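You operate a simulated robot arm through the tools that you are given. There is no shell and no other tool. Be economical: measure what you need, move in short steps, check, and stop when the job is done.

You are at the controls of a simulated two-armed robot. One attempt, no reset.

TASK
Take the bench cloth from the top of the spinner bench and lay it out flat on the top of the test bench.

The check looks at the end state, three seconds after you hand in, the way a careful person would. Anything else that was tipped, shoved, dropped, spilled or broken makes it a failure. Flat cloth is picked up by pressing the open fingertips on it (5 to 10 N) and closing them slowly along it; thin cloth reads only 2 to 8 mm in the jaws.

THE ROBOT
Two 7-joint arms with two-finger parallel grippers on one trunk, on a base that drives. Base frame: it is fixed to the floor where the robot stands at the start and does not move with it; the origin is under the middle of the robot, x ahead of it, y to its left, z up. Readings come in mm, rad, newtons and seconds.
The left shoulder is at the start at [50, 168, 1157], the right one opposite. With the tool pointing down near the work surface each hand reaches from about 220 to 660 mm from the robot's upright axis, wherever it stands, measured 20 degrees to its own side. Places, roughly: top of the test bench [600, 2300, 900]. Payload 1.57 kg a hand.
The tool frame of a hand sits at the grasp point between the pads (the TCP): z along the fingers, y along the line on which they close. The tips reach 30 mm beyond it. Largest opening 80 mm; finger width 17, thickness 12; the body of the gripper, 40 by 82 mm, starts 80 mm behind the TCP.
Orientation is told as [roll, pitch, yaw] about the base's x, y, z axes, in that order, counted from this pose: with the fingers straight down and closing along the base's y, the tool's x points along the base's -x, its y along +y and its z along -z.

THE INTERFACE
- The arms move only by the tool servo_tool. It takes "left_commands", "right_commands" or both (then of equal length, played together; a hand with none holds still); each is text: rows parted by semicolons, each of 6 numbers parted by spaces: the shift along the base's x, y, z in units of 400 mm (1.0 is 400 mm), then the turn, a rotation vector about the base's x, y, z in units of 45 degrees (1.0 is 45 degrees). In form: tx ty tz ax ay az; .... A call has 1 to 8 rows; each row is the pose to reach, as a shift and turn from the pose commanded when the call began. "left_gripper" and "right_gripper" are, for a hand that has rows, the closure in counts, from 0 (fully open) to 255 (shut), set as the call begins (left out, the last holds). A call with a number of a shift or a turn outside -1 to 1 is refused whole. A row lasts 0.2 s, in which the tool goes at most 50 mm and 0.15 rad; a call with a longer step from one row to the next is refused whole, and so is a gripper value outside its range. Where a pose cannot be reached the arm comes as near as it can. A force on the tool above 40 N (or 10 N above the force at the start of the call, whichever is more), or a blocked arm, ends the call early, and 0.2 s more pass. Each finger travels about 45 mm/s and halts on what it meets, pressing with about 43 N; the grip force reading is that of the motor and also rises with nothing between the fingers. The clock runs only during rows and for 0.2 s after the last one: add rows that repeat a pose to give the fingers time. The reply holds the time, the measured pose of the TCP, the force on the tool along the base axes, the opening and the grip force, in the units named above and with some noise, with the torque about the TCP (base axes, N m) and any sound that the robot's microphone picked up.
- Cameras (640 x 400 px; columns grow to the right, rows downward): "scene" is now at [127.2, -0.6, 1364.7]; the picture's right is [-0.01, -1.00, 0.00], its down [-0.61, 0.00, -0.80] and it looks along [0.80, -0.01, -0.61] (base axes); focal length 284 px, centre (320, 200). "left" rides on the left gripper at [72, 7, -122] in its tool frame; the picture's right is [-0.09, 1.00, 0.00], its down [-0.84, -0.08, -0.54] and it looks along [-0.54, -0.05, 0.84] (tool axes); focal length 238 px, centre (320, 200). "right" rides on the right gripper at [72, -7, -122] in its tool frame; the picture's right is [0.09, 1.00, 0.00], its down [-0.84, 0.08, -0.54] and it looks along [-0.54, 0.05, 0.84] (tool axes); focal length 238 px, centre (320, 200). There is no depth. A picture from a camera that has moved, and an enlarged one, comes with that camera's place and axes in the base frame and with its lens.
- capture(camera): a new picture of that camera. It takes no simulated time.
- raise_lower(by): slides the trunk up (or, below 0, down) by that many mm; the arms and the scene camera ride with it, the base frame stays. It gives what a move gives, with no picture.
- steer(legs): drives the robot by 1 to 6 legs, each [ahead, left, turn to the left] in mm, mm and rad, along the robot's own axes; the way and the turn of a leg run together, so that a leg with both is an arc; at most 1500 mm and 3.142 rad a leg. The arms and the cameras ride along, it lands a little off, and it stops where it bumps. It gives what a move gives.
- aim_head(pan, tilt): turns the head with the scene camera to pan (to the left, within 1.396 rad either way) and tilt (down, from -0.506 to 1.204), counted from straight ahead of the robot. It gives what a move gives.
- zoom(camera, box): a new picture of the part [left, top, right, bottom] of that camera's present view, enlarged. It takes no simulated time.
- finish_job(): hands the job in; it is judged then, once.

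Work in short steps. Places have to be worked out from the pictures, the camera data and where the tool is seen: move nearer, look again, correct. Check each grasp and each placing, and mend what went wrong. You have 120 turns and 88 pictures in all, those below and enlarged ones among them. Open the grippers and draw the arms clear of the work before you hand the job in, unless the task says otherwise; then end with one line.

The tools are called by a JSON object that holds its "op" and its "data". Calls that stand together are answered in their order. servo_tool: Moves the arms, as the interface text tells. Its arguments: {"type":"object","properties":{"left_commands":{"type":"string"},"left_gripper":{"type":"number"},"right_commands":{"type":"string"},"right_gripper":{"type":"number"}},"required":[]} The other tools are called the same way: raise_lower (by) slides the trunk up or down; steer (legs) drives the base; aim_head (pan, tilt) turns the head that bears the scene camera; capture (camera) takes a picture; zoom (camera, box) takes an enlarged picture of a part of a camera's view; finish_job () hands the job in.

At the start:

```text
clock: 0.0
left_eef_pos: [487.2, 310.0, 1093.2]
left_tcp_rot: [0.0, 0.0, 0.004]
left_ft_force: [0.4, -0.2, -0.4]
left_moment: [0.01, 0.0, 0.05]
left_width: 80.1
left_grip_force: 0.1
right_eef_pos: [378.7, -160.1, 1163.6]
right_tcp_rot: [0.0, 0.001, 0.001]
right_ft_force: [-0.8, 0.6, 1.3]
right_moment: [0.04, -0.02, -0.01]
right_width: 80.1
right_grip_force: 0.1
trunk travel left (down, up): [-325.0, 118.0]
robot x, y, heading: [1.0, 2.3, -0.003]
head pan, tilt: [-0.007, 0.651]
```

scene: 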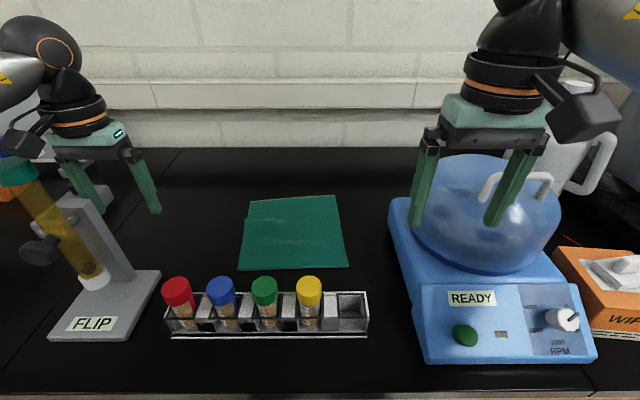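
right: 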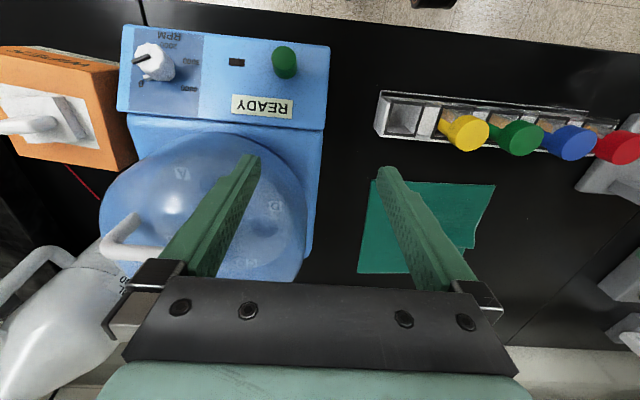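
left: 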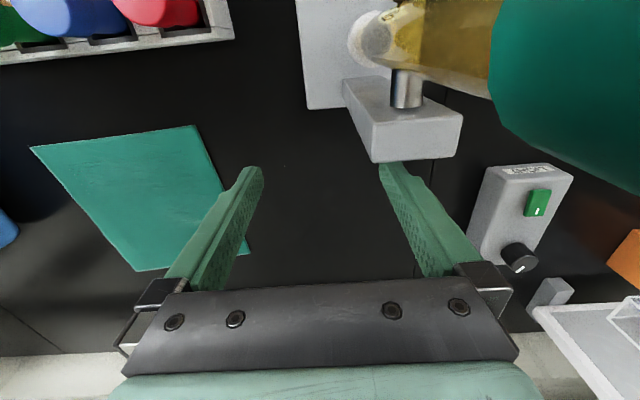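

I'll look closer at the cloth to see how it lies and whether it is folded.

{"op": "zoom", "data": {"camera": "scene", "box": [220, 175, 370, 285]}}

{"op": "zoom", "data": {"camera": "left", "box": [0, 100, 280, 290]}}

{"op": "zoom", "data": {"camera": "right", "box": [340, 150, 520, 290]}}

```text
3.64 times, centred on (295, 230) of scene
camera zoom: at [127.2, -0.6, 1364.7], right [-0.01, -1.0, 0.0], down [-0.61, 0.0, -0.8], along [0.8, -0.01, -0.61], focal length 1032 px, centre (411, 91)
```

zoom: 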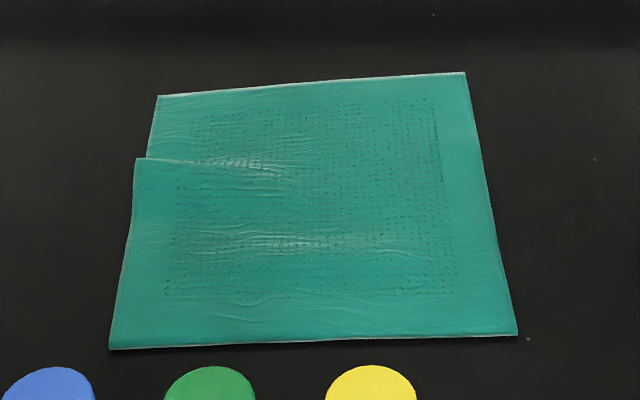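

```text
2.11 times, centred on (140, 195) of left
camera zoom: at [415.5, 316.9, 1214.4], right [0.09, 1.0, 0.0], down [0.84, -0.08, 0.54], along [0.54, -0.05, -0.84], focal length 502 px, centre (699, 210)
```

zoom: 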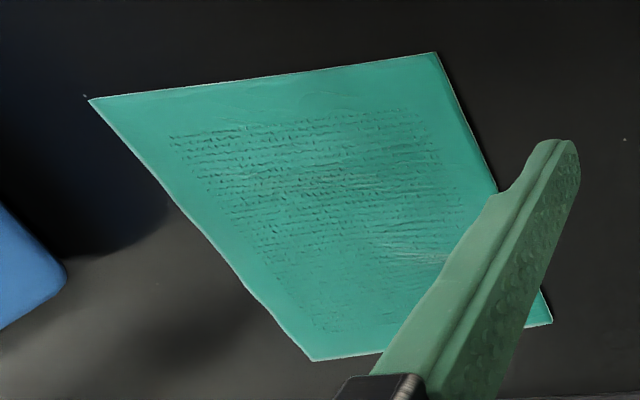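

```text
2.86 times, centred on (430, 220) of right
camera zoom: at [307.5, -165.4, 1286.2], right [-0.09, 1.0, 0.0], down [0.84, 0.08, 0.54], along [0.54, 0.05, -0.84], focal length 681 px, centre (6, 143)
```

zoom: 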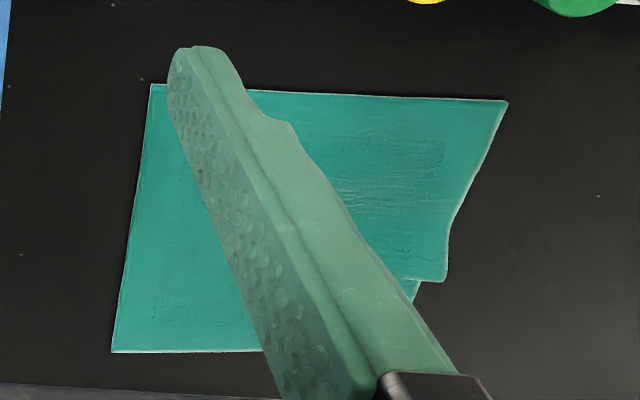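

The cloth shows a step on its left edge, so it may be pleated or folded double. I'll look left toward the test bench before planning.

{"op": "aim_head", "data": {"pan": 1.2, "tilt": 0.3}}

{"op": "capture", "data": {"camera": "scene"}}

```text
clock: 1.4
left_eef_pos: [488.0, 310.7, 1094.4]
left_tcp_rot: [-0.001, 0.002, 0.003]
left_ft_force: [0.6, 0.0, 0.5]
left_moment: [0.01, 0.04, -0.02]
left_width: 80.0
left_grip_force: 0.0
right_eef_pos: [377.2, -158.9, 1164.1]
right_tcp_rot: [-0.001, 0.0, -0.001]
right_ft_force: [0.3, 0.2, -0.7]
right_moment: [-0.04, 0.0, -0.01]
right_width: 80.1
right_grip_force: 0.0
trunk travel left (down, up): [-325.0, 118.0]
robot x, y, heading: [-2.7, 3.7, -0.004]
head pan, tilt: [1.201, 0.3]
```

```text
81 pictures are left
camera scene: at [74.2, 87.0, 1396.6], right [0.93, -0.36, 0.0], down [-0.11, -0.28, -0.96], along [0.35, 0.89, -0.3], focal length 284 px, centre (320, 200)
```

scene: 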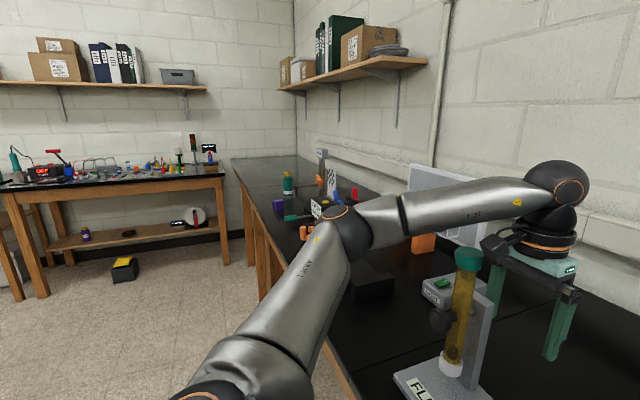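

The far part of the long bench is the target. I judge the cloth to be a single layer with a wedge pleat at left, bench top z≈920, near corners about (487,152) and (490,-62). I'll bring both hands above the near corners, sideways first and then a little lower.

{"op": "aim_head", "data": {"pan": 0, "tilt": 0.75}}

{"op": "servo_tool", "data": {"left_commands": "0 -0.12 0 0 0 0;0 -0.24 0 0 0 0;0 -0.36 0 0 0 0;0.02 -0.4875 0 0 0 0;0.0425 -0.4875 0 0 0 0;0.0425 -0.4875 0 0 0 0;0.0425 -0.4875 -0.1 0 0 0;0.0425 -0.4875 -0.16 0 0 0", "right_commands": "0 0.11 0 0 0 0;0 0.22 0 0 0 0;0 0.33 0 0 0 0;0.11 0.33 0 0 0 0;0.22 0.33 0 0 0 0;0.32 0.33 0 0 0 0;0.32 0.33 -0.12 0 0 0;0.32 0.33 -0.24 0 0 0", "left_gripper": 120, "right_gripper": 120}}

{"op": "capture", "data": {"camera": "scene"}}

{"op": "capture", "data": {"camera": "left"}}

{"op": "capture", "data": {"camera": "right"}}

```text
clock: 2.8
left_eef_pos: [487.9, 311.3, 1094.3]
left_tcp_rot: [-0.001, 0.0, 0.001]
left_ft_force: [0.1, 0.0, 0.4]
left_moment: [-0.04, -0.02, 0.01]
left_width: 80.0
left_grip_force: 0.0
right_eef_pos: [378.0, -159.6, 1163.4]
right_tcp_rot: [-0.001, 0.0, 0.001]
right_ft_force: [-0.2, -0.6, -0.2]
right_moment: [0.01, -0.03, 0.04]
right_width: 79.9
right_grip_force: 0.0
trunk travel left (down, up): [-325.0, 118.0]
robot x, y, heading: [-0.4, 1.6, -0.004]
head pan, tilt: [0.0, 0.75]
```

```text
refused: row 4 steps farther than a row can; nothing moved
```

```text
80 pictures are left
camera scene: at [123.3, 0.0, 1356.2], right [0.0, -1.0, 0.0], down [-0.68, 0.0, -0.73], along [0.73, 0.0, -0.68], focal length 284 px, centre (320, 200)
```

scene: 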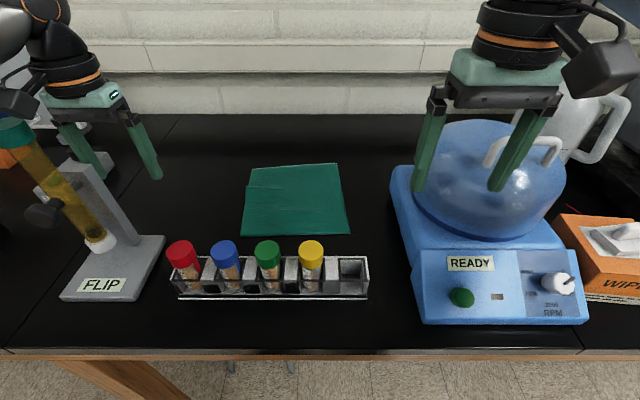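

```text
79 pictures are left
camera left: at [415.5, 316.9, 1214.4], right [0.09, 1.0, 0.0], down [0.84, -0.08, 0.54], along [0.54, -0.05, -0.84], focal length 238 px, centre (320, 200)
```

left: 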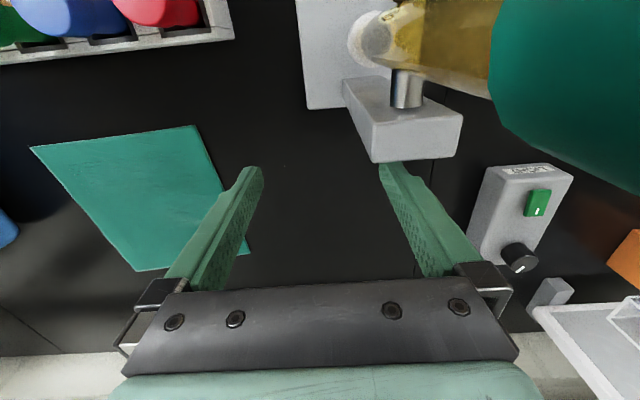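

```text
78 pictures are left
camera right: at [307.4, -165.4, 1286.2], right [-0.09, 1.0, 0.0], down [0.84, 0.08, 0.54], along [0.54, 0.05, -0.84], focal length 238 px, centre (320, 200)
```

right: 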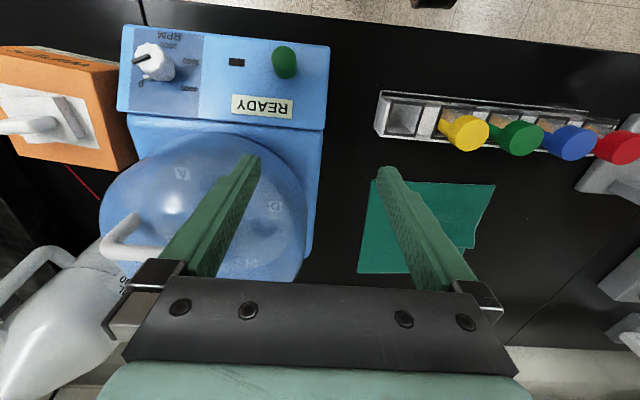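

One row's step was too long, so I'll resend it with shorter steps.

{"op": "servo_tool", "data": {"left_commands": "0 -0.12 0 0 0 0;0 -0.24 0 0 0 0;0 -0.36 0 0 0 0;0.02 -0.47 0 0 0 0;0.0425 -0.4875 0 0 0 0;0.0425 -0.4875 0 0 0 0;0.0425 -0.4875 -0.1 0 0 0;0.0425 -0.4875 -0.16 0 0 0", "right_commands": "0 0.11 0 0 0 0;0 0.22 0 0 0 0;0 0.33 0 0 0 0;0.11 0.33 0 0 0 0;0.22 0.33 0 0 0 0;0.32 0.33 0 0 0 0;0.32 0.33 -0.12 0 0 0;0.32 0.33 -0.24 0 0 0", "left_gripper": 120, "right_gripper": 120}}

{"op": "capture", "data": {"camera": "left"}}

{"op": "capture", "data": {"camera": "right"}}

```text
clock: 4.6
left_eef_pos: [504.0, 115.8, 1028.3]
left_tcp_rot: [-0.001, 0.001, 0.002]
left_ft_force: [-0.4, 0.1, -0.9]
left_moment: [0.02, -0.01, 0.01]
left_width: 42.4
left_grip_force: 0.1
right_eef_pos: [505.7, -25.6, 1069.9]
right_tcp_rot: [0.002, 0.001, -0.001]
right_ft_force: [0.6, 0.1, -0.1]
right_moment: [0.0, 0.0, 0.01]
right_width: 42.4
right_grip_force: 0.1
trunk travel left (down, up): [-325.0, 118.0]
robot x, y, heading: [-2.1, -2.1, 0.006]
head pan, tilt: [0.0, 0.75]
```

```text
77 pictures are left
camera left: at [431.7, 121.9, 1149.3], right [0.09, 1.0, 0.0], down [0.84, -0.08, 0.54], along [0.54, -0.05, -0.84], focal length 238 px, centre (320, 200)
```

left: 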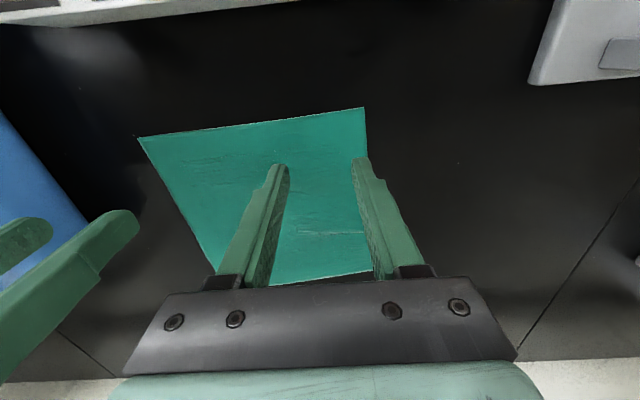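

```text
76 pictures are left
camera right: at [435.1, -31.5, 1190.4], right [-0.09, 1.0, 0.0], down [0.84, 0.08, 0.54], along [0.54, 0.05, -0.84], focal length 238 px, centre (320, 200)
```

right: 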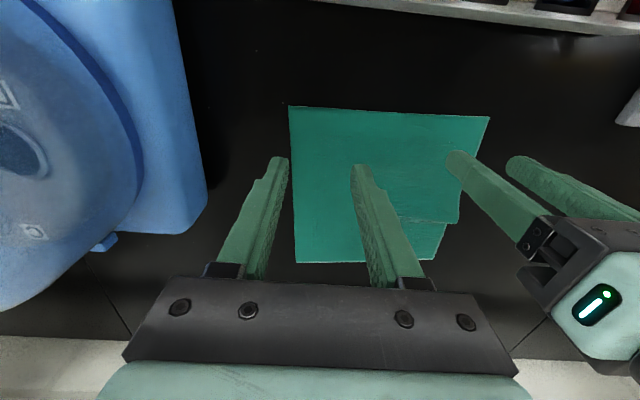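

Near corners compute to (483,160) and (490,-61), z≈920. Descending both hands to about 8 mm above contact, and shifting the right hand 6 mm inward.

{"op": "servo_tool", "data": {"left_commands": "0 0 -0.04 0 0 0;0 0 -0.08 0 0 0;0 0 -0.12 0 0 0;0 0 -0.15 0 0 0;0 0 -0.17 0 0 0", "right_commands": "0 0.015 -0.08 0 0 0;0 0.015 -0.16 0 0 0;0 0.015 -0.22 0 0 0;0 0.015 -0.25 0 0 0;0 0.015 -0.275 0 0 0"}}

{"op": "capture", "data": {"camera": "left"}}

{"op": "capture", "data": {"camera": "right"}}

```text
clock: 5.8
left_eef_pos: [504.6, 116.1, 961.4]
left_tcp_rot: [0.0, 0.001, 0.001]
left_ft_force: [0.1, 0.2, 0.7]
left_moment: [0.01, -0.02, -0.02]
left_width: 42.4
left_grip_force: 0.0
right_eef_pos: [505.2, -21.3, 957.6]
right_tcp_rot: [0.0, 0.001, 0.001]
right_ft_force: [0.1, -0.2, 0.4]
right_moment: [0.0, 0.01, 0.02]
right_width: 42.2
right_grip_force: 0.1
trunk travel left (down, up): [-325.0, 118.0]
robot x, y, heading: [-1.2, -0.7, -0.001]
head pan, tilt: [0.0, 0.75]
```

```text
75 pictures are left
camera left: at [432.5, 122.0, 1082.0], right [0.09, 1.0, 0.0], down [0.84, -0.08, 0.54], along [0.54, -0.05, -0.84], focal length 238 px, centre (320, 200)
```

left: 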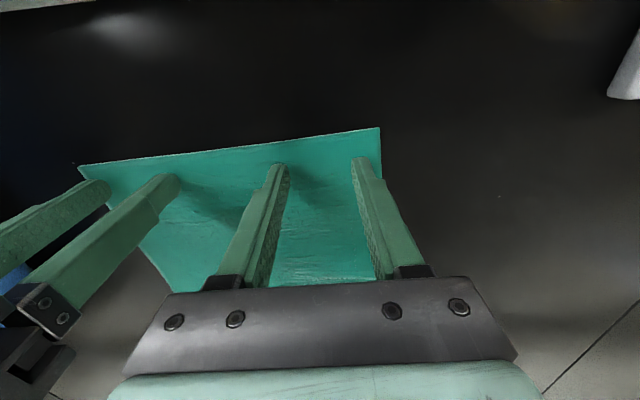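

```text
74 pictures are left
camera right: at [434.9, -27.1, 1079.7], right [-0.09, 1.0, 0.0], down [0.84, 0.08, 0.54], along [0.54, 0.05, -0.84], focal length 238 px, centre (320, 200)
```

right: 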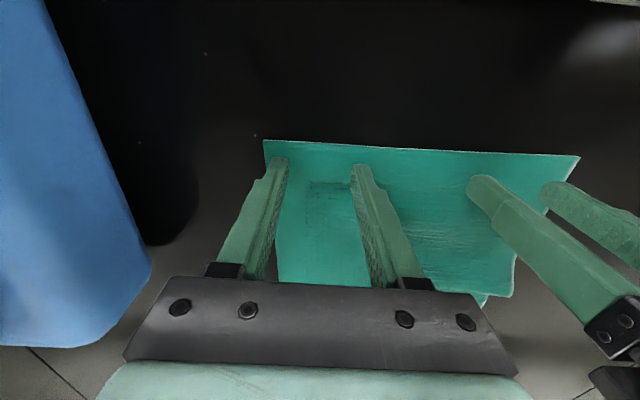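

Both hands are well placed inside the corners. Lowering to near-contact.

{"op": "servo_tool", "data": {"left_commands": "0 0 -0.015 0 0 0;0 0 -0.025 0 0 0;0 0 -0.03 0 0 0", "right_commands": "0 0 -0.01 0 0 0;0 0 -0.015 0 0 0;0 0 -0.02 0 0 0"}}

```text
clock: 6.6
left_eef_pos: [503.8, 115.7, 952.4]
left_tcp_rot: [-0.001, -0.008, 0.005]
left_ft_force: [3.6, 2.7, 18.9]
left_moment: [0.09, -0.08, -0.02]
left_width: 42.5
left_grip_force: 0.1
right_eef_pos: [505.9, -20.7, 952.2]
right_tcp_rot: [0.001, -0.005, 0.0]
right_ft_force: [-0.1, -0.6, 15.0]
right_moment: [-0.09, -0.04, 0.05]
right_width: 42.1
right_grip_force: 0.1
trunk travel left (down, up): [-325.0, 118.0]
robot x, y, heading: [-1.4, 1.8, -0.003]
head pan, tilt: [0.0, 0.75]
```

Contact at TCP z≈952 with 15–19 N, a bit much. Ease off to 5–10 N and start closing slowly.

{"op": "servo_tool", "data": {"left_commands": "0 0 0.004 0 0 0;0 0 0.004 0 0 0", "right_commands": "0 0 0.003 0 0 0;0 0 0.003 0 0 0"}}

{"op": "servo_tool", "data": {"left_commands": "0 0 0 0 0 0;0 0 0 0 0 0", "right_commands": "0 0 0 0 0 0;0 0 0 0 0 0", "left_gripper": 150, "right_gripper": 150}}

```text
clock: 7.2
left_eef_pos: [504.5, 114.5, 953.3]
left_tcp_rot: [-0.001, -0.003, 0.001]
left_ft_force: [4.9, 2.1, 18.5]
left_moment: [0.04, -0.14, 0.0]
left_width: 42.3
left_grip_force: 0.0
right_eef_pos: [505.6, -21.3, 953.5]
right_tcp_rot: [0.002, -0.006, -0.001]
right_ft_force: [4.4, -0.5, 17.7]
right_moment: [-0.05, -0.11, 0.01]
right_width: 42.0
right_grip_force: 0.1
trunk travel left (down, up): [-325.0, 118.0]
robot x, y, heading: [3.7, -2.4, 0.002]
head pan, tilt: [0.0, 0.75]
```

```text
clock: 7.8
left_eef_pos: [501.9, 113.6, 953.2]
left_tcp_rot: [-0.001, -0.003, -0.001]
left_ft_force: [-0.3, -5.1, 18.3]
left_moment: [-0.16, 0.02, -0.02]
left_width: 33.1
left_grip_force: 0.4
right_eef_pos: [503.6, -19.2, 953.5]
right_tcp_rot: [0.003, -0.004, 0.001]
right_ft_force: [2.7, 5.3, 17.6]
right_moment: [0.06, -0.03, 0.03]
right_width: 33.7
right_grip_force: 2.2
trunk travel left (down, up): [-325.0, 118.0]
robot x, y, heading: [-0.7, 0.6, -0.002]
head pan, tilt: [0.0, 0.75]
```

Still 18 N, so I'll lift 1.5 mm and continue closing.

{"op": "servo_tool", "data": {"left_commands": "0 0 0.004 0 0 0;0 0 0.004 0 0 0", "right_commands": "0 0 0.004 0 0 0;0 0 0.004 0 0 0", "left_gripper": 170, "right_gripper": 170}}

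{"op": "capture", "data": {"camera": "right"}}

```text
clock: 8.4
left_eef_pos: [502.5, 117.4, 952.6]
left_tcp_rot: [0.002, -0.003, 0.002]
left_ft_force: [-1.2, -2.1, 11.5]
left_moment: [-0.08, 0.03, -0.01]
left_width: 27.4
left_grip_force: 0.7
right_eef_pos: [503.0, -20.9, 953.8]
right_tcp_rot: [-0.001, 0.001, -0.001]
right_ft_force: [-1.0, 4.8, 11.6]
right_moment: [0.15, 0.0, 0.02]
right_width: 27.9
right_grip_force: 3.3
trunk travel left (down, up): [-325.0, 118.0]
robot x, y, heading: [0.9, 0.1, -0.003]
head pan, tilt: [0.0, 0.75]
```

```text
73 pictures are left
camera right: at [432.8, -26.9, 1075.8], right [-0.09, 1.0, 0.0], down [0.84, 0.08, 0.54], along [0.54, 0.05, -0.84], focal length 238 px, centre (320, 200)
```

right: 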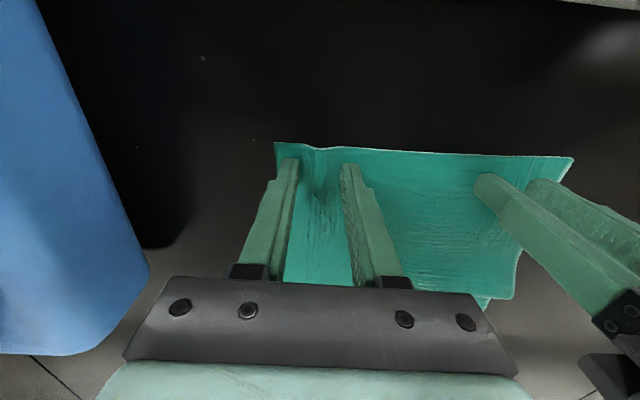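

The cloth is being gathered between the fingers. Easing a touch more and closing further in stages.

{"op": "servo_tool", "data": {"left_commands": "0 0 0.001 0 0 0;0 0 0.001 0 0 0", "right_commands": "0 0 0.001 0 0 0;0 0 0.001 0 0 0", "left_gripper": 195, "right_gripper": 195}}

{"op": "servo_tool", "data": {"left_commands": "0 0 0 0 0 0;0 0 0 0 0 0", "right_commands": "0 0 0 0 0 0;0 0 0 0 0 0", "left_gripper": 220, "right_gripper": 220}}

{"op": "servo_tool", "data": {"left_commands": "0 0 0 0 0 0;0 0 0 0 0 0;0 0 0 0 0 0", "right_commands": "0 0 0 0 0 0;0 0 0 0 0 0;0 0 0 0 0 0", "left_gripper": 255, "right_gripper": 255}}

{"op": "capture", "data": {"camera": "right"}}

{"op": "capture", "data": {"camera": "left"}}

```text
clock: 9.0
left_eef_pos: [502.8, 115.2, 953.8]
left_tcp_rot: [0.002, -0.001, -0.001]
left_ft_force: [0.7, -0.6, 7.3]
left_moment: [-0.02, 0.02, -0.02]
left_width: 18.9
left_grip_force: 0.2
right_eef_pos: [504.7, -22.0, 954.4]
right_tcp_rot: [-0.001, -0.002, -0.001]
right_ft_force: [-2.2, 1.2, 9.8]
right_moment: [0.05, 0.02, -0.01]
right_width: 18.8
right_grip_force: 0.1
trunk travel left (down, up): [-325.0, 118.0]
robot x, y, heading: [-1.1, 1.2, -0.003]
head pan, tilt: [0.0, 0.75]
```

```text
clock: 9.6
left_eef_pos: [503.3, 115.9, 954.4]
left_tcp_rot: [0.0, -0.001, 0.003]
left_ft_force: [-0.4, 0.7, 6.1]
left_moment: [0.02, 0.01, -0.04]
left_width: 9.4
left_grip_force: 0.0
right_eef_pos: [504.9, -21.2, 952.5]
right_tcp_rot: [0.0, -0.002, 0.0]
right_ft_force: [-0.7, 0.1, 7.5]
right_moment: [0.02, 0.03, 0.01]
right_width: 10.4
right_grip_force: 0.1
trunk travel left (down, up): [-325.0, 118.0]
robot x, y, heading: [-1.4, 1.1, -0.004]
head pan, tilt: [0.0, 0.75]
```

```text
clock: 10.4
left_eef_pos: [503.7, 115.4, 953.9]
left_tcp_rot: [0.0, -0.001, 0.002]
left_ft_force: [0.1, -0.3, 3.9]
left_moment: [-0.03, 0.01, -0.02]
left_width: 0.2
left_grip_force: 21.3
right_eef_pos: [506.1, -20.7, 954.5]
right_tcp_rot: [0.001, -0.001, -0.001]
right_ft_force: [-0.4, 2.0, 7.6]
right_moment: [0.08, -0.03, 0.01]
right_width: 4.6
right_grip_force: 25.9
trunk travel left (down, up): [-325.0, 118.0]
robot x, y, heading: [-2.3, -1.7, -0.001]
head pan, tilt: [0.0, 0.75]
```

```text
72 pictures are left
camera right: at [434.3, -26.6, 1076.1], right [-0.09, 1.0, 0.0], down [0.84, 0.08, 0.54], along [0.54, 0.05, -0.84], focal length 238 px, centre (320, 200)
```

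right: 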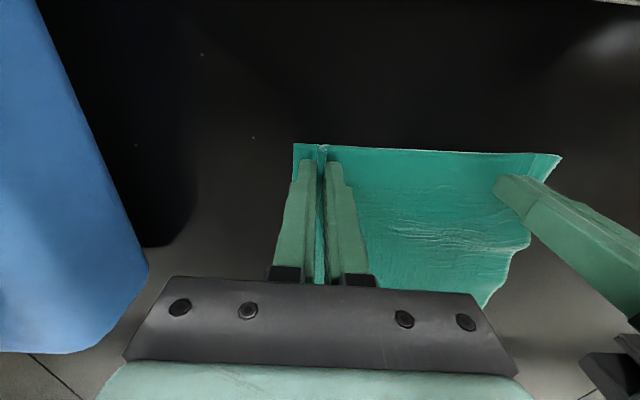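

```text
71 pictures are left
camera left: at [431.2, 122.1, 1074.5], right [0.09, 1.0, 0.0], down [0.84, -0.08, 0.54], along [0.54, -0.05, -0.84], focal length 238 px, centre (320, 200)
```

left: 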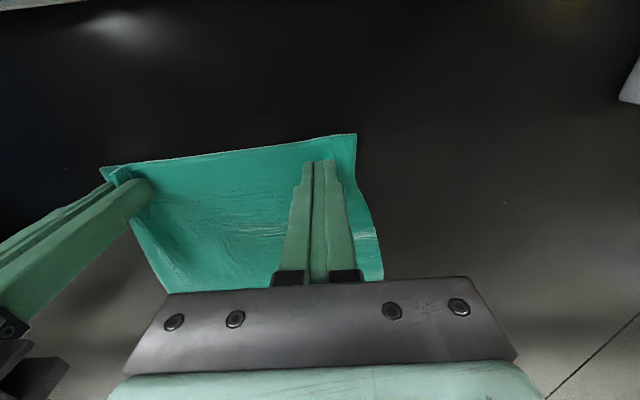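

The right hand has the cloth (4.6 mm), but the left hand slipped off (0.2 mm). Lift the left, reopen it, and press again a bit more firmly.

{"op": "servo_tool", "data": {"left_commands": "0 0 0.03 0 0 0;0 0 0.03 0 0 0;0 0.01 0.03 0 0 0;0 0.01 0.015 0 0 0;0 0.01 0 0 0 0;0 0.01 -0.004 0 0 0", "left_gripper": 120}}

{"op": "capture", "data": {"camera": "left"}}

```text
clock: 11.8
left_eef_pos: [503.0, 120.7, 954.5]
left_tcp_rot: [-0.002, -0.004, 0.001]
left_ft_force: [-1.8, 1.1, 9.5]
left_moment: [-0.11, 0.01, -0.01]
left_width: 42.1
left_grip_force: 0.0
right_eef_pos: [505.6, -20.7, 953.9]
right_tcp_rot: [0.0, -0.001, -0.001]
right_ft_force: [0.7, 1.5, 6.1]
right_moment: [0.04, -0.06, -0.05]
right_width: 4.5
right_grip_force: 24.5
trunk travel left (down, up): [-325.0, 118.0]
robot x, y, heading: [0.0, 2.2, -0.003]
head pan, tilt: [0.0, 0.75]
```

```text
70 pictures are left
camera left: at [431.4, 126.5, 1073.7], right [0.09, 1.0, 0.0], down [0.83, -0.07, 0.55], along [0.54, -0.05, -0.84], focal length 238 px, centre (320, 200)
```

left: 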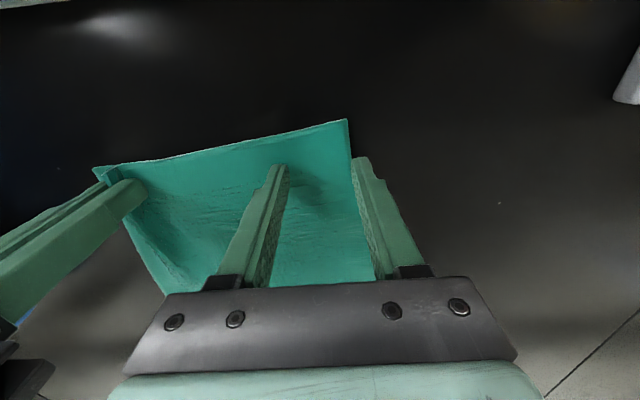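

The left edge moved inward, so the outer finger is off the cloth. Lift, shift 17 mm right, and press with ~10 N.

{"op": "servo_tool", "data": {"left_commands": "0 0 0.03 0 0 0;0 -0.0425 0.03 0 0 0;0 -0.0425 0.015 0 0 0;0 -0.0425 0 0 0 0;0 -0.0425 -0.002 0 0 0", "left_gripper": 120}}

{"op": "capture", "data": {"camera": "left"}}

```text
clock: 13.0
left_eef_pos: [503.8, 103.5, 954.1]
left_tcp_rot: [-0.002, -0.007, 0.001]
left_ft_force: [-2.4, 2.3, 14.6]
left_moment: [0.09, 0.06, 0.01]
left_width: 42.2
left_grip_force: 0.2
right_eef_pos: [505.3, -20.7, 954.6]
right_tcp_rot: [0.001, -0.002, -0.001]
right_ft_force: [1.7, 1.2, 4.6]
right_moment: [0.03, -0.07, -0.02]
right_width: 4.4
right_grip_force: 25.1
trunk travel left (down, up): [-325.0, 118.0]
robot x, y, heading: [-0.4, -0.6, -0.0]
head pan, tilt: [0.0, 0.75]
```

```text
69 pictures are left
camera left: at [431.6, 109.0, 1073.6], right [0.09, 1.0, 0.0], down [0.83, -0.08, 0.55], along [0.54, -0.05, -0.84], focal length 238 px, centre (320, 200)
```

left: 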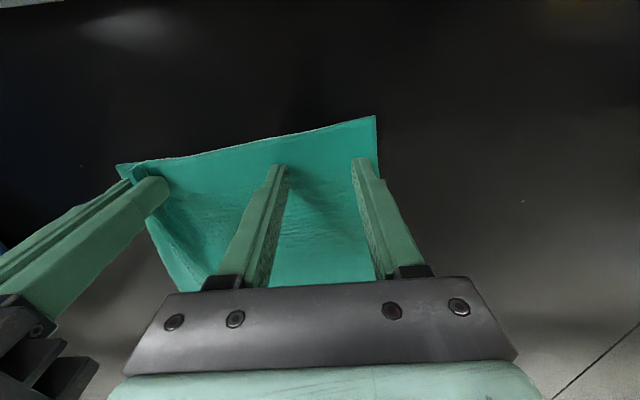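

Both left fingertips are now on cloth at ~14 N. Closing in stages while keeping around 10 N.

{"op": "servo_tool", "data": {"left_commands": "0 0 0.001 0 0 0;0 0 0.001 0 0 0", "left_gripper": 155}}

{"op": "servo_tool", "data": {"left_commands": "0 0 0 0 0 0;0 0 0 0 0 0", "left_gripper": 185}}

{"op": "servo_tool", "data": {"left_commands": "0 0 -0.001 0 0 0;0 0 -0.001 0 0 0", "left_gripper": 215}}

{"op": "capture", "data": {"camera": "left"}}

```text
clock: 13.6
left_eef_pos: [504.1, 102.0, 953.1]
left_tcp_rot: [-0.002, -0.005, 0.001]
left_ft_force: [3.1, -4.5, 18.1]
left_moment: [-0.06, -0.1, 0.0]
left_width: 30.1
left_grip_force: 0.0
right_eef_pos: [503.7, -20.1, 954.5]
right_tcp_rot: [0.002, -0.003, -0.002]
right_ft_force: [2.0, 3.3, 4.4]
right_moment: [0.11, -0.04, -0.03]
right_width: 4.5
right_grip_force: 25.3
trunk travel left (down, up): [-325.0, 118.0]
robot x, y, heading: [2.6, -1.5, -0.001]
head pan, tilt: [0.0, 0.75]
```

```text
clock: 14.2
left_eef_pos: [503.5, 102.8, 952.5]
left_tcp_rot: [-0.003, -0.004, 0.003]
left_ft_force: [1.4, -5.5, 20.4]
left_moment: [-0.12, -0.02, 0.01]
left_width: 21.6
left_grip_force: 0.1
right_eef_pos: [504.3, -19.2, 954.0]
right_tcp_rot: [0.001, -0.002, 0.0]
right_ft_force: [0.6, 4.4, 3.2]
right_moment: [0.13, -0.03, 0.01]
right_width: 4.2
right_grip_force: 24.7
trunk travel left (down, up): [-325.0, 118.0]
robot x, y, heading: [-2.7, -2.0, -0.005]
head pan, tilt: [0.0, 0.75]
```

```text
clock: 14.8
left_eef_pos: [504.5, 101.3, 953.8]
left_tcp_rot: [-0.002, -0.004, 0.003]
left_ft_force: [0.0, -4.6, 22.4]
left_moment: [-0.11, -0.02, 0.04]
left_width: 13.3
left_grip_force: 0.6
right_eef_pos: [504.9, -20.7, 955.2]
right_tcp_rot: [0.001, -0.002, 0.002]
right_ft_force: [0.3, 5.3, 2.3]
right_moment: [0.21, -0.01, 0.05]
right_width: 4.4
right_grip_force: 25.1
trunk travel left (down, up): [-325.0, 118.0]
robot x, y, heading: [-0.4, 0.4, -0.001]
head pan, tilt: [0.0, 0.75]
```

```text
68 pictures are left
camera left: at [431.0, 108.7, 1073.4], right [0.09, 1.0, 0.0], down [0.83, -0.08, 0.55], along [0.54, -0.05, -0.84], focal length 238 px, centre (320, 200)
```

left: 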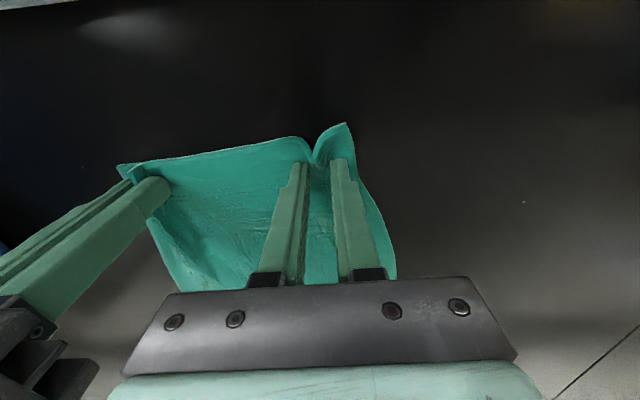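

Bunching well (a fold stands between the fingers). Ease slightly and close fully.

{"op": "servo_tool", "data": {"left_commands": "0 0 0.003 0 0 0;0 0 0.003 0 0 0", "left_gripper": 235}}

{"op": "servo_tool", "data": {"left_commands": "0 0 0 0 0 0;0 0 0 0 0 0;0 0 0 0 0 0", "left_gripper": 255}}

{"op": "capture", "data": {"camera": "left"}}

```text
clock: 15.4
left_eef_pos: [502.6, 102.6, 953.2]
left_tcp_rot: [0.001, -0.002, 0.001]
left_ft_force: [0.6, -5.6, 18.5]
left_moment: [-0.18, -0.05, 0.05]
left_width: 7.7
left_grip_force: 10.4
right_eef_pos: [504.7, -20.3, 954.8]
right_tcp_rot: [0.002, -0.001, 0.001]
right_ft_force: [-0.2, 5.9, 3.7]
right_moment: [0.18, 0.01, -0.05]
right_width: 4.9
right_grip_force: 24.8
trunk travel left (down, up): [-325.0, 118.0]
robot x, y, heading: [2.2, 1.0, 0.004]
head pan, tilt: [0.0, 0.75]
```

```text
clock: 16.2
left_eef_pos: [503.9, 102.5, 953.1]
left_tcp_rot: [-0.001, -0.002, 0.002]
left_ft_force: [0.6, -9.4, 18.5]
left_moment: [-0.26, -0.06, 0.22]
left_width: 4.3
left_grip_force: 25.2
right_eef_pos: [504.8, -20.6, 953.4]
right_tcp_rot: [0.003, -0.002, 0.0]
right_ft_force: [0.0, 10.2, 2.6]
right_moment: [0.32, 0.02, -0.13]
right_width: 4.7
right_grip_force: 24.7
trunk travel left (down, up): [-325.0, 118.0]
robot x, y, heading: [0.9, -0.4, 0.002]
head pan, tilt: [0.0, 0.75]
```

```text
67 pictures are left
camera left: at [431.2, 108.6, 1073.6], right [0.09, 1.0, 0.0], down [0.84, -0.08, 0.54], along [0.54, -0.05, -0.84], focal length 238 px, centre (320, 200)
```

left: 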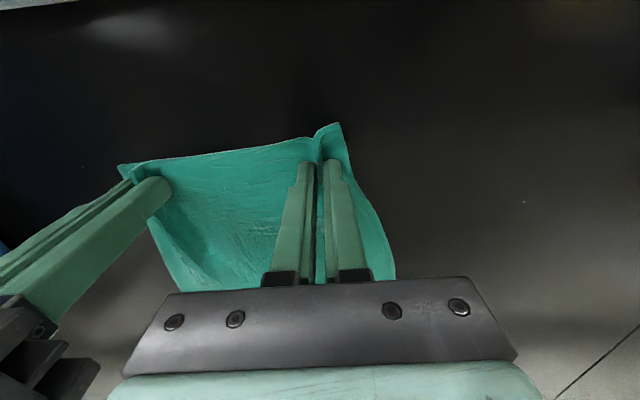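

Both hands hold the cloth (4.3 and 4.7 mm) with ~10 N tension between them. Relax 2 mm each and lift straight up 300 mm.

{"op": "servo_tool", "data": {"left_commands": "0 -0.005 0.01 0 0 0;0 -0.005 0.1 0 0 0;0 -0.005 0.2 0 0 0;0 -0.005 0.3 0 0 0;0 -0.005 0.4 0 0 0;0 -0.005 0.5 0 0 0;0 -0.005 0.6 0 0 0;0 -0.005 0.7 0 0 0", "right_commands": "0 0.005 0.01 0 0 0;0 0.005 0.1 0 0 0;0 0.005 0.2 0 0 0;0 0.005 0.3 0 0 0;0 0.005 0.4 0 0 0;0 0.005 0.5 0 0 0;0 0.005 0.6 0 0 0;0 0.005 0.7 0 0 0"}}

{"op": "capture", "data": {"camera": "scene"}}

{"op": "capture", "data": {"camera": "left"}}

```text
clock: 18.0
left_eef_pos: [502.6, 100.9, 1234.5]
left_tcp_rot: [-0.002, -0.001, 0.002]
left_ft_force: [-0.3, -5.2, -0.3]
left_moment: [-0.2, -0.05, 0.09]
left_width: 3.1
left_grip_force: 24.3
right_eef_pos: [501.8, -18.2, 1236.1]
right_tcp_rot: [0.002, 0.0, 0.006]
right_ft_force: [-0.5, 5.0, 0.2]
right_moment: [0.17, -0.04, -0.08]
right_width: 4.4
right_grip_force: 24.9
trunk travel left (down, up): [-325.0, 118.0]
robot x, y, heading: [0.6, 0.1, -0.0]
head pan, tilt: [0.0, 0.75]
```

```text
66 pictures are left
camera scene: at [121.4, 0.8, 1356.4], right [0.0, -1.0, 0.0], down [-0.68, 0.0, -0.73], along [0.73, 0.0, -0.68], focal length 284 px, centre (320, 200)
```

scene: 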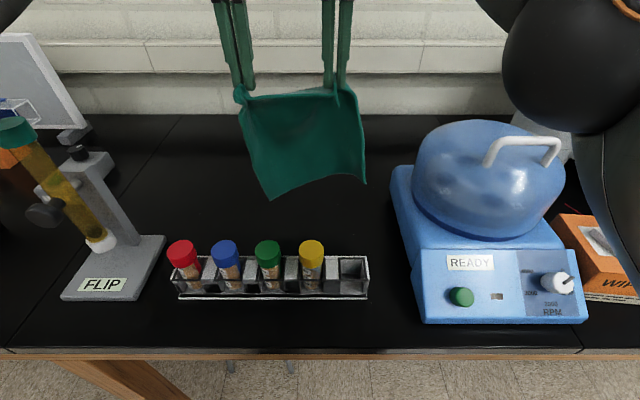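

```text
65 pictures are left
camera left: at [429.4, 107.6, 1354.5], right [0.09, 1.0, 0.0], down [0.84, -0.08, 0.54], along [0.54, -0.05, -0.84], focal length 238 px, centre (320, 200)
```

left: 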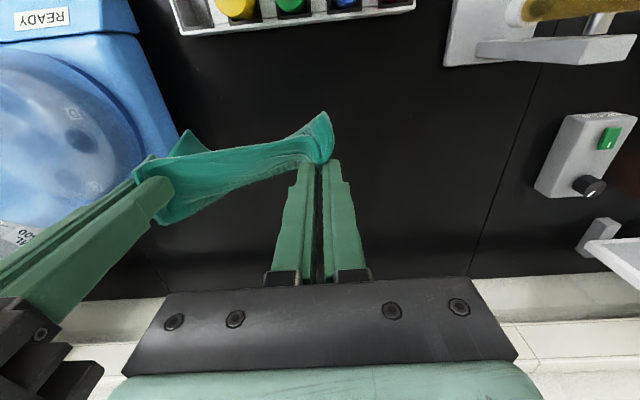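

The cloth hangs as a single layer between the hands. I'll slacken the tension a little, raise the trunk, then back away from the bench.

{"op": "servo_tool", "data": {"left_commands": "0 -0.005 0.02 0 0 0;0 -0.005 0.04 0 0 0", "right_commands": "0 0.005 0.02 0 0 0;0 0.005 0.04 0 0 0"}}

{"op": "raise_lower", "data": {"by": 110}}

{"op": "steer", "data": {"legs": [[-600, 0, 0]]}}

{"op": "aim_head", "data": {"pan": 0.9, "tilt": 0.4}}

{"op": "capture", "data": {"camera": "scene"}}

```text
clock: 18.6
left_eef_pos: [504.5, 97.7, 1249.0]
left_tcp_rot: [0.002, -0.001, 0.001]
left_ft_force: [0.1, -3.6, -0.7]
left_moment: [-0.12, -0.01, 0.03]
left_width: 3.2
left_grip_force: 24.5
right_eef_pos: [501.9, -19.2, 1242.4]
right_tcp_rot: [0.002, -0.001, 0.0]
right_ft_force: [-0.6, 3.7, 0.4]
right_moment: [0.18, 0.02, -0.07]
right_width: 4.3
right_grip_force: 24.8
right hand out of reach, approached as far as the arm can: row 1, 2
trunk travel left (down, up): [-325.0, 118.0]
robot x, y, heading: [-0.7, 0.1, 0.002]
head pan, tilt: [0.0, 0.75]
```

```text
clock: 20.0
left_eef_pos: [505.5, 99.5, 1358.9]
left_tcp_rot: [0.0, -0.001, 0.002]
left_ft_force: [1.3, -4.6, -0.4]
left_moment: [-0.11, -0.01, 0.09]
left_width: 3.3
left_grip_force: 24.9
right_eef_pos: [502.6, -20.6, 1352.4]
right_tcp_rot: [0.002, -0.001, 0.001]
right_ft_force: [0.9, 4.9, -0.7]
right_moment: [0.17, 0.03, -0.13]
right_width: 4.4
right_grip_force: 25.1
trunk travel left (down, up): [-435.0, 8.0]
robot x, y, heading: [1.4, 0.3, -0.001]
head pan, tilt: [0.0, 0.75]
```

```text
clock: 22.7
left_eef_pos: [37.0, 100.2, 1359.7]
left_tcp_rot: [-0.001, -0.004, 0.006]
left_ft_force: [-0.2, -1.9, 1.3]
left_moment: [-0.03, 0.0, 0.0]
left_width: 3.3
left_grip_force: 24.6
right_eef_pos: [34.6, -16.1, 1352.7]
right_tcp_rot: [0.001, -0.003, 0.009]
right_ft_force: [0.2, 1.9, -0.2]
right_moment: [0.05, 0.0, -0.06]
right_width: 4.5
right_grip_force: 24.8
trunk travel left (down, up): [-435.0, 8.0]
robot x, y, heading: [-468.7, -1.6, 0.007]
head pan, tilt: [0.0, 0.75]
stopped in leg 1: the robot was blocked; the commanded pose is now the measured one
```

```text
clock: 23.9
left_eef_pos: [36.2, 98.5, 1359.5]
left_tcp_rot: [-0.001, -0.001, 0.007]
left_ft_force: [-0.1, -3.1, -1.2]
left_moment: [-0.1, 0.0, 0.05]
left_width: 3.3
left_grip_force: 24.3
right_eef_pos: [34.7, -16.9, 1353.3]
right_tcp_rot: [0.002, -0.002, 0.009]
right_ft_force: [0.2, 2.0, 0.8]
right_moment: [0.08, 0.01, -0.07]
right_width: 4.4
right_grip_force: 24.7
trunk travel left (down, up): [-435.0, 8.0]
robot x, y, heading: [-469.1, -1.6, 0.007]
head pan, tilt: [0.901, 0.4]
```

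```text
64 pictures are left
camera scene: at [-369.6, 71.6, 1497.3], right [0.79, -0.62, 0.0], down [-0.24, -0.31, -0.92], along [0.57, 0.73, -0.39], focal length 284 px, centre (320, 200)
```

scene: 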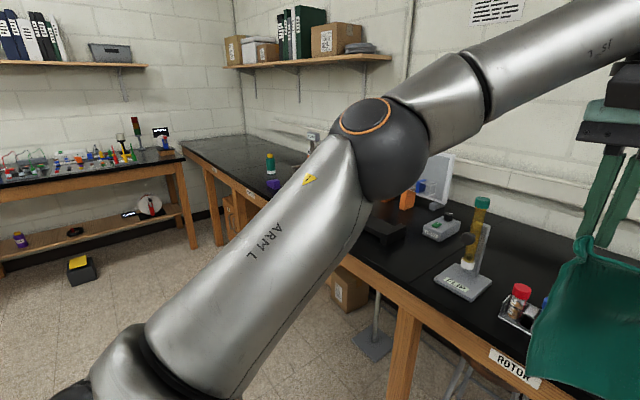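

The robot bumped lightly behind at x≈-469. I'll edge ahead a bit, slide left 1300 mm, and look again.

{"op": "steer", "data": {"legs": [[50, 0, 0], [0, 1300, 0]]}}

{"op": "aim_head", "data": {"pan": 0.5, "tilt": 0.5}}

{"op": "capture", "data": {"camera": "scene"}}

{"op": "capture", "data": {"camera": "left"}}

```text
clock: 36.1
left_eef_pos: [77.7, 1399.7, 1358.1]
left_tcp_rot: [0.001, -0.002, 0.005]
left_ft_force: [0.5, -2.1, 0.6]
left_moment: [-0.08, -0.02, 0.02]
left_width: 3.3
left_grip_force: 24.2
right_eef_pos: [76.0, 1283.2, 1351.9]
right_tcp_rot: [0.002, -0.002, 0.007]
right_ft_force: [-0.7, 2.1, -0.6]
right_moment: [0.1, -0.02, -0.08]
right_width: 4.6
right_grip_force: 24.6
trunk travel left (down, up): [-435.0, 8.0]
robot x, y, heading: [-425.5, 1297.7, 0.004]
head pan, tilt: [0.901, 0.4]
```

```text
clock: 36.9
left_eef_pos: [78.5, 1399.9, 1360.6]
left_tcp_rot: [0.0, -0.001, 0.006]
left_ft_force: [0.3, -3.1, 0.1]
left_moment: [-0.09, -0.01, 0.05]
left_width: 3.4
left_grip_force: 24.4
right_eef_pos: [75.6, 1284.2, 1352.6]
right_tcp_rot: [0.003, -0.002, 0.007]
right_ft_force: [-0.5, 2.8, 0.7]
right_moment: [0.09, 0.01, -0.04]
right_width: 4.4
right_grip_force: 24.5
trunk travel left (down, up): [-435.0, 8.0]
robot x, y, heading: [-425.1, 1296.0, 0.005]
head pan, tilt: [0.499, 0.499]
```

```text
63 pictures are left
camera scene: at [-305.1, 1342.5, 1488.2], right [0.48, -0.87, 0.0], down [-0.42, -0.23, -0.88], along [0.77, 0.43, -0.48], focal length 284 px, centre (320, 200)
```

scene: 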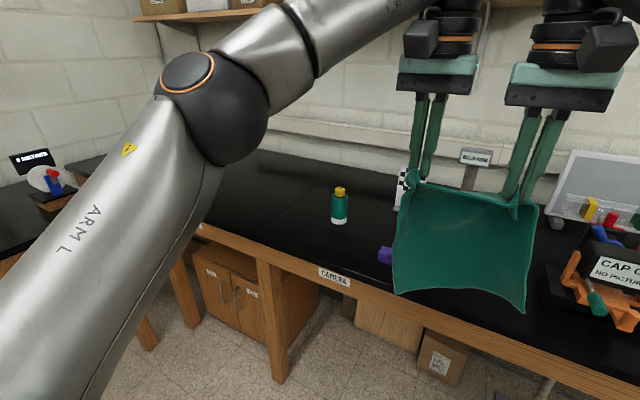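

```text
62 pictures are left
camera left: at [6.1, 1405.1, 1479.7], right [0.09, 1.0, 0.0], down [0.84, -0.07, 0.54], along [0.54, -0.05, -0.84], focal length 238 px, centre (320, 200)
```

left: 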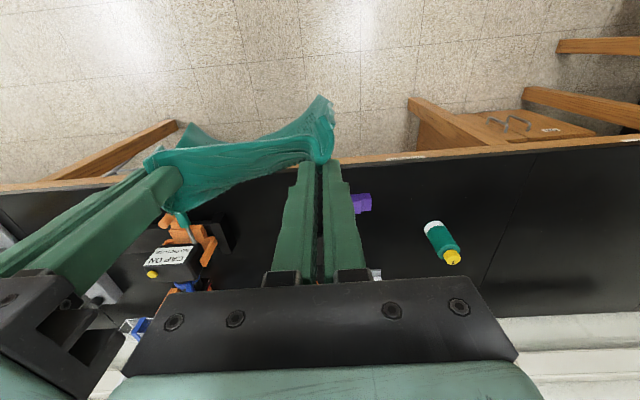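

The nearer bench is labelled CAMERA. A seam at y≈1950 marks the start of the test bench, with its centre at 2300. I'll slide left another 830 mm and look.

{"op": "steer", "data": {"legs": [[0, 830, 0]]}}

{"op": "aim_head", "data": {"pan": 0.3, "tilt": 0.5}}

{"op": "capture", "data": {"camera": "scene"}}

{"op": "capture", "data": {"camera": "left"}}

{"op": "capture", "data": {"camera": "right"}}

```text
clock: 44.7
left_eef_pos: [76.9, 2233.8, 1359.3]
left_tcp_rot: [0.001, 0.0, 0.001]
left_ft_force: [0.5, -2.2, -0.5]
left_moment: [-0.11, 0.02, 0.06]
left_width: 3.2
left_grip_force: 24.7
right_eef_pos: [73.4, 2117.7, 1352.3]
right_tcp_rot: [0.002, -0.001, 0.002]
right_ft_force: [0.0, 3.2, -0.6]
right_moment: [0.04, 0.02, -0.06]
right_width: 4.5
right_grip_force: 24.8
trunk travel left (down, up): [-435.0, 8.0]
robot x, y, heading: [-428.6, 2133.5, 0.004]
head pan, tilt: [0.499, 0.499]
```

```text
clock: 45.4
left_eef_pos: [77.1, 2234.2, 1359.3]
left_tcp_rot: [0.0, 0.0, 0.0]
left_ft_force: [-1.0, -2.6, 0.4]
left_moment: [-0.03, 0.02, 0.02]
left_width: 3.0
left_grip_force: 24.5
right_eef_pos: [74.0, 2116.2, 1352.4]
right_tcp_rot: [0.003, -0.002, 0.001]
right_ft_force: [0.4, 2.1, 0.8]
right_moment: [0.07, 0.0, -0.02]
right_width: 4.1
right_grip_force: 24.3
trunk travel left (down, up): [-435.0, 8.0]
robot x, y, heading: [-428.7, 2133.4, -0.002]
head pan, tilt: [0.3, 0.499]
```

```text
61 pictures are left
camera scene: at [-300.1, 2162.9, 1488.2], right [0.3, -0.96, 0.0], down [-0.46, -0.14, -0.88], along [0.84, 0.26, -0.48], focal length 284 px, centre (320, 200)
```

scene: 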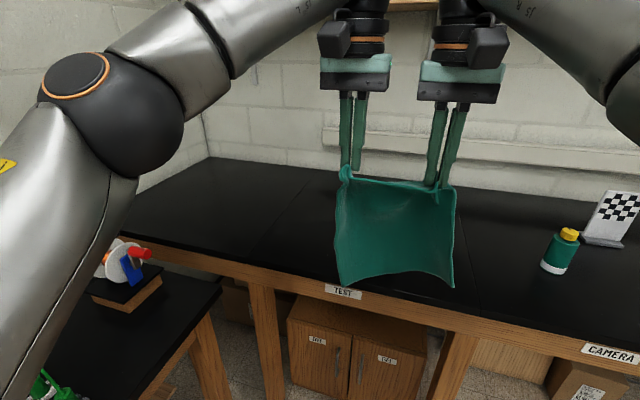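

```text
60 pictures are left
camera left: at [4.4, 2240.2, 1479.6], right [0.09, 1.0, 0.0], down [0.84, -0.08, 0.54], along [0.54, -0.05, -0.84], focal length 238 px, centre (320, 200)
```

left: 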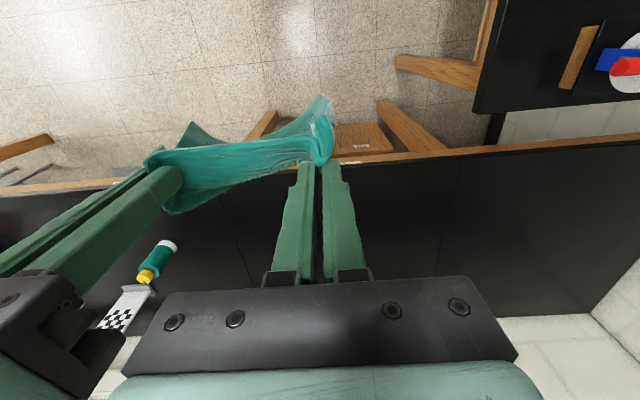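

```text
59 pictures are left
camera right: at [2.5, 2111.2, 1474.5], right [-0.09, 1.0, 0.0], down [0.84, 0.08, 0.54], along [0.54, 0.05, -0.84], focal length 238 px, centre (320, 200)
```

right: 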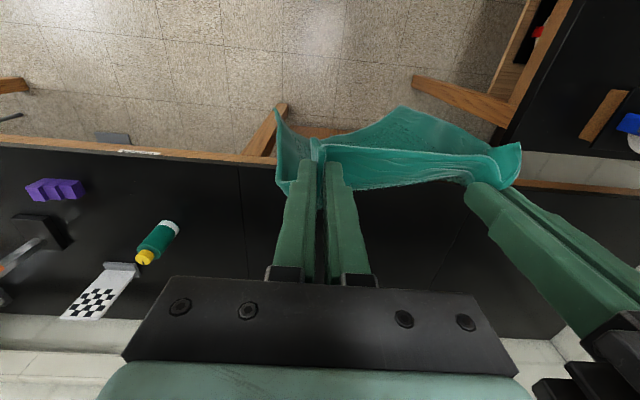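

The bench labelled TEST spans y≈1930–2540 and is bare. Hands are centred at y≈2175. Drive ahead 420 mm so the hands are over it, then lower the trunk back.

{"op": "steer", "data": {"legs": [[425, 10, 0]]}}

{"op": "raise_lower", "data": {"by": -110}}

{"op": "aim_head", "data": {"pan": 0, "tilt": 0.75}}

{"op": "capture", "data": {"camera": "scene"}}

```text
clock: 48.0
left_eef_pos: [505.0, 2237.4, 1358.8]
left_tcp_rot: [0.001, -0.001, -0.008]
left_ft_force: [0.5, -2.2, -1.5]
left_moment: [-0.07, 0.03, 0.04]
left_width: 3.1
left_grip_force: 24.5
right_eef_pos: [501.3, 2122.0, 1353.0]
right_tcp_rot: [0.001, 0.0, -0.007]
right_ft_force: [-0.7, 2.8, -0.6]
right_moment: [0.06, -0.01, -0.03]
right_width: 4.4
right_grip_force: 25.1
trunk travel left (down, up): [-435.0, 8.0]
robot x, y, heading: [-0.5, 2143.7, -0.006]
head pan, tilt: [0.3, 0.499]
```

```text
clock: 49.4
left_eef_pos: [504.1, 2237.7, 1249.8]
left_tcp_rot: [0.001, -0.001, -0.009]
left_ft_force: [-0.2, -0.7, 0.1]
left_moment: [-0.06, 0.0, 0.01]
left_width: 3.5
left_grip_force: 24.2
right_eef_pos: [500.9, 2121.3, 1242.2]
right_tcp_rot: [0.001, -0.003, -0.007]
right_ft_force: [0.3, 1.9, 0.5]
right_moment: [0.08, 0.03, 0.0]
right_width: 4.5
right_grip_force: 24.4
trunk travel left (down, up): [-325.0, 118.0]
robot x, y, heading: [1.2, 2143.4, -0.007]
head pan, tilt: [0.3, 0.499]
```

```text
clock: 50.2
left_eef_pos: [504.9, 2238.0, 1250.4]
left_tcp_rot: [0.0, -0.002, -0.009]
left_ft_force: [-0.2, -3.1, -0.3]
left_moment: [-0.13, 0.02, 0.04]
left_width: 3.3
left_grip_force: 24.2
right_eef_pos: [501.0, 2121.6, 1243.0]
right_tcp_rot: [0.003, -0.003, -0.007]
right_ft_force: [-0.7, 3.4, 0.3]
right_moment: [0.05, 0.0, -0.05]
right_width: 4.3
right_grip_force: 25.3
trunk travel left (down, up): [-325.0, 118.0]
robot x, y, heading: [-2.0, 2142.6, -0.008]
head pan, tilt: [0.0, 0.75]
```

```text
58 pictures are left
camera scene: at [123.1, 2142.8, 1356.3], right [-0.01, -1.0, 0.0], down [-0.68, 0.01, -0.73], along [0.73, -0.01, -0.68], focal length 284 px, centre (320, 200)
```

scene: 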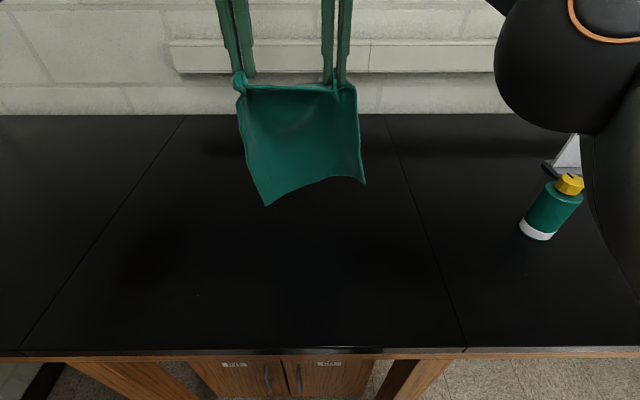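

Cloth hangs above the clear test bench. Extend both hands forward to x≈620 and down to z≈1190, evening out their heights.

{"op": "servo_tool", "data": {"left_commands": "0.07 0 -0.03 0 0 0;0.14 0 -0.06 0 0 0;0.21 0 -0.1 0 0 0;0.29 0 -0.15 0 0 0;0.29 0 -0.15 0 0 0", "right_commands": "0.08 0 -0.02 0 0 0;0.15 0 -0.045 0 0 0;0.22 0 -0.08 0 0 0;0.3 0 -0.13 0 0 0;0.3 0 -0.13 0 0 0"}}

{"op": "capture", "data": {"camera": "scene"}}

```text
clock: 51.4
left_eef_pos: [565.4, 2245.1, 1183.9]
left_tcp_rot: [-0.007, 0.0, -0.016]
left_ft_force: [-5.7, -22.4, 2.8]
left_moment: [-0.77, 0.19, 0.37]
left_width: 6.0
left_grip_force: 25.7
left hand out of reach, approached as far as the arm can: row 2, 3, 4, 5
right_eef_pos: [530.1, 2117.3, 1197.7]
right_tcp_rot: [0.007, -0.003, -0.002]
right_ft_force: [6.2, 21.9, -4.0]
right_moment: [0.68, -0.2, -0.27]
right_width: 5.6
right_grip_force: 25.6
right hand out of reach, approached as far as the arm can: row 1, 2, 3, 4, 5
trunk travel left (down, up): [-325.0, 118.0]
robot x, y, heading: [-0.9, 2143.2, -0.009]
head pan, tilt: [0.0, 0.75]
```

```text
57 pictures are left
camera scene: at [123.0, 2142.9, 1356.2], right [-0.01, -1.0, 0.0], down [-0.68, 0.01, -0.73], along [0.73, -0.01, -0.68], focal length 284 px, centre (320, 200)
```

scene: 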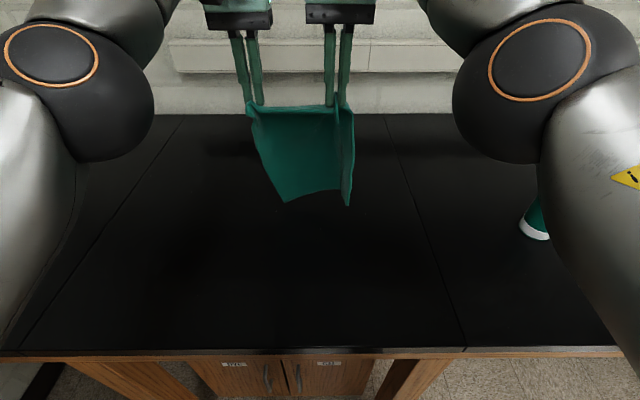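

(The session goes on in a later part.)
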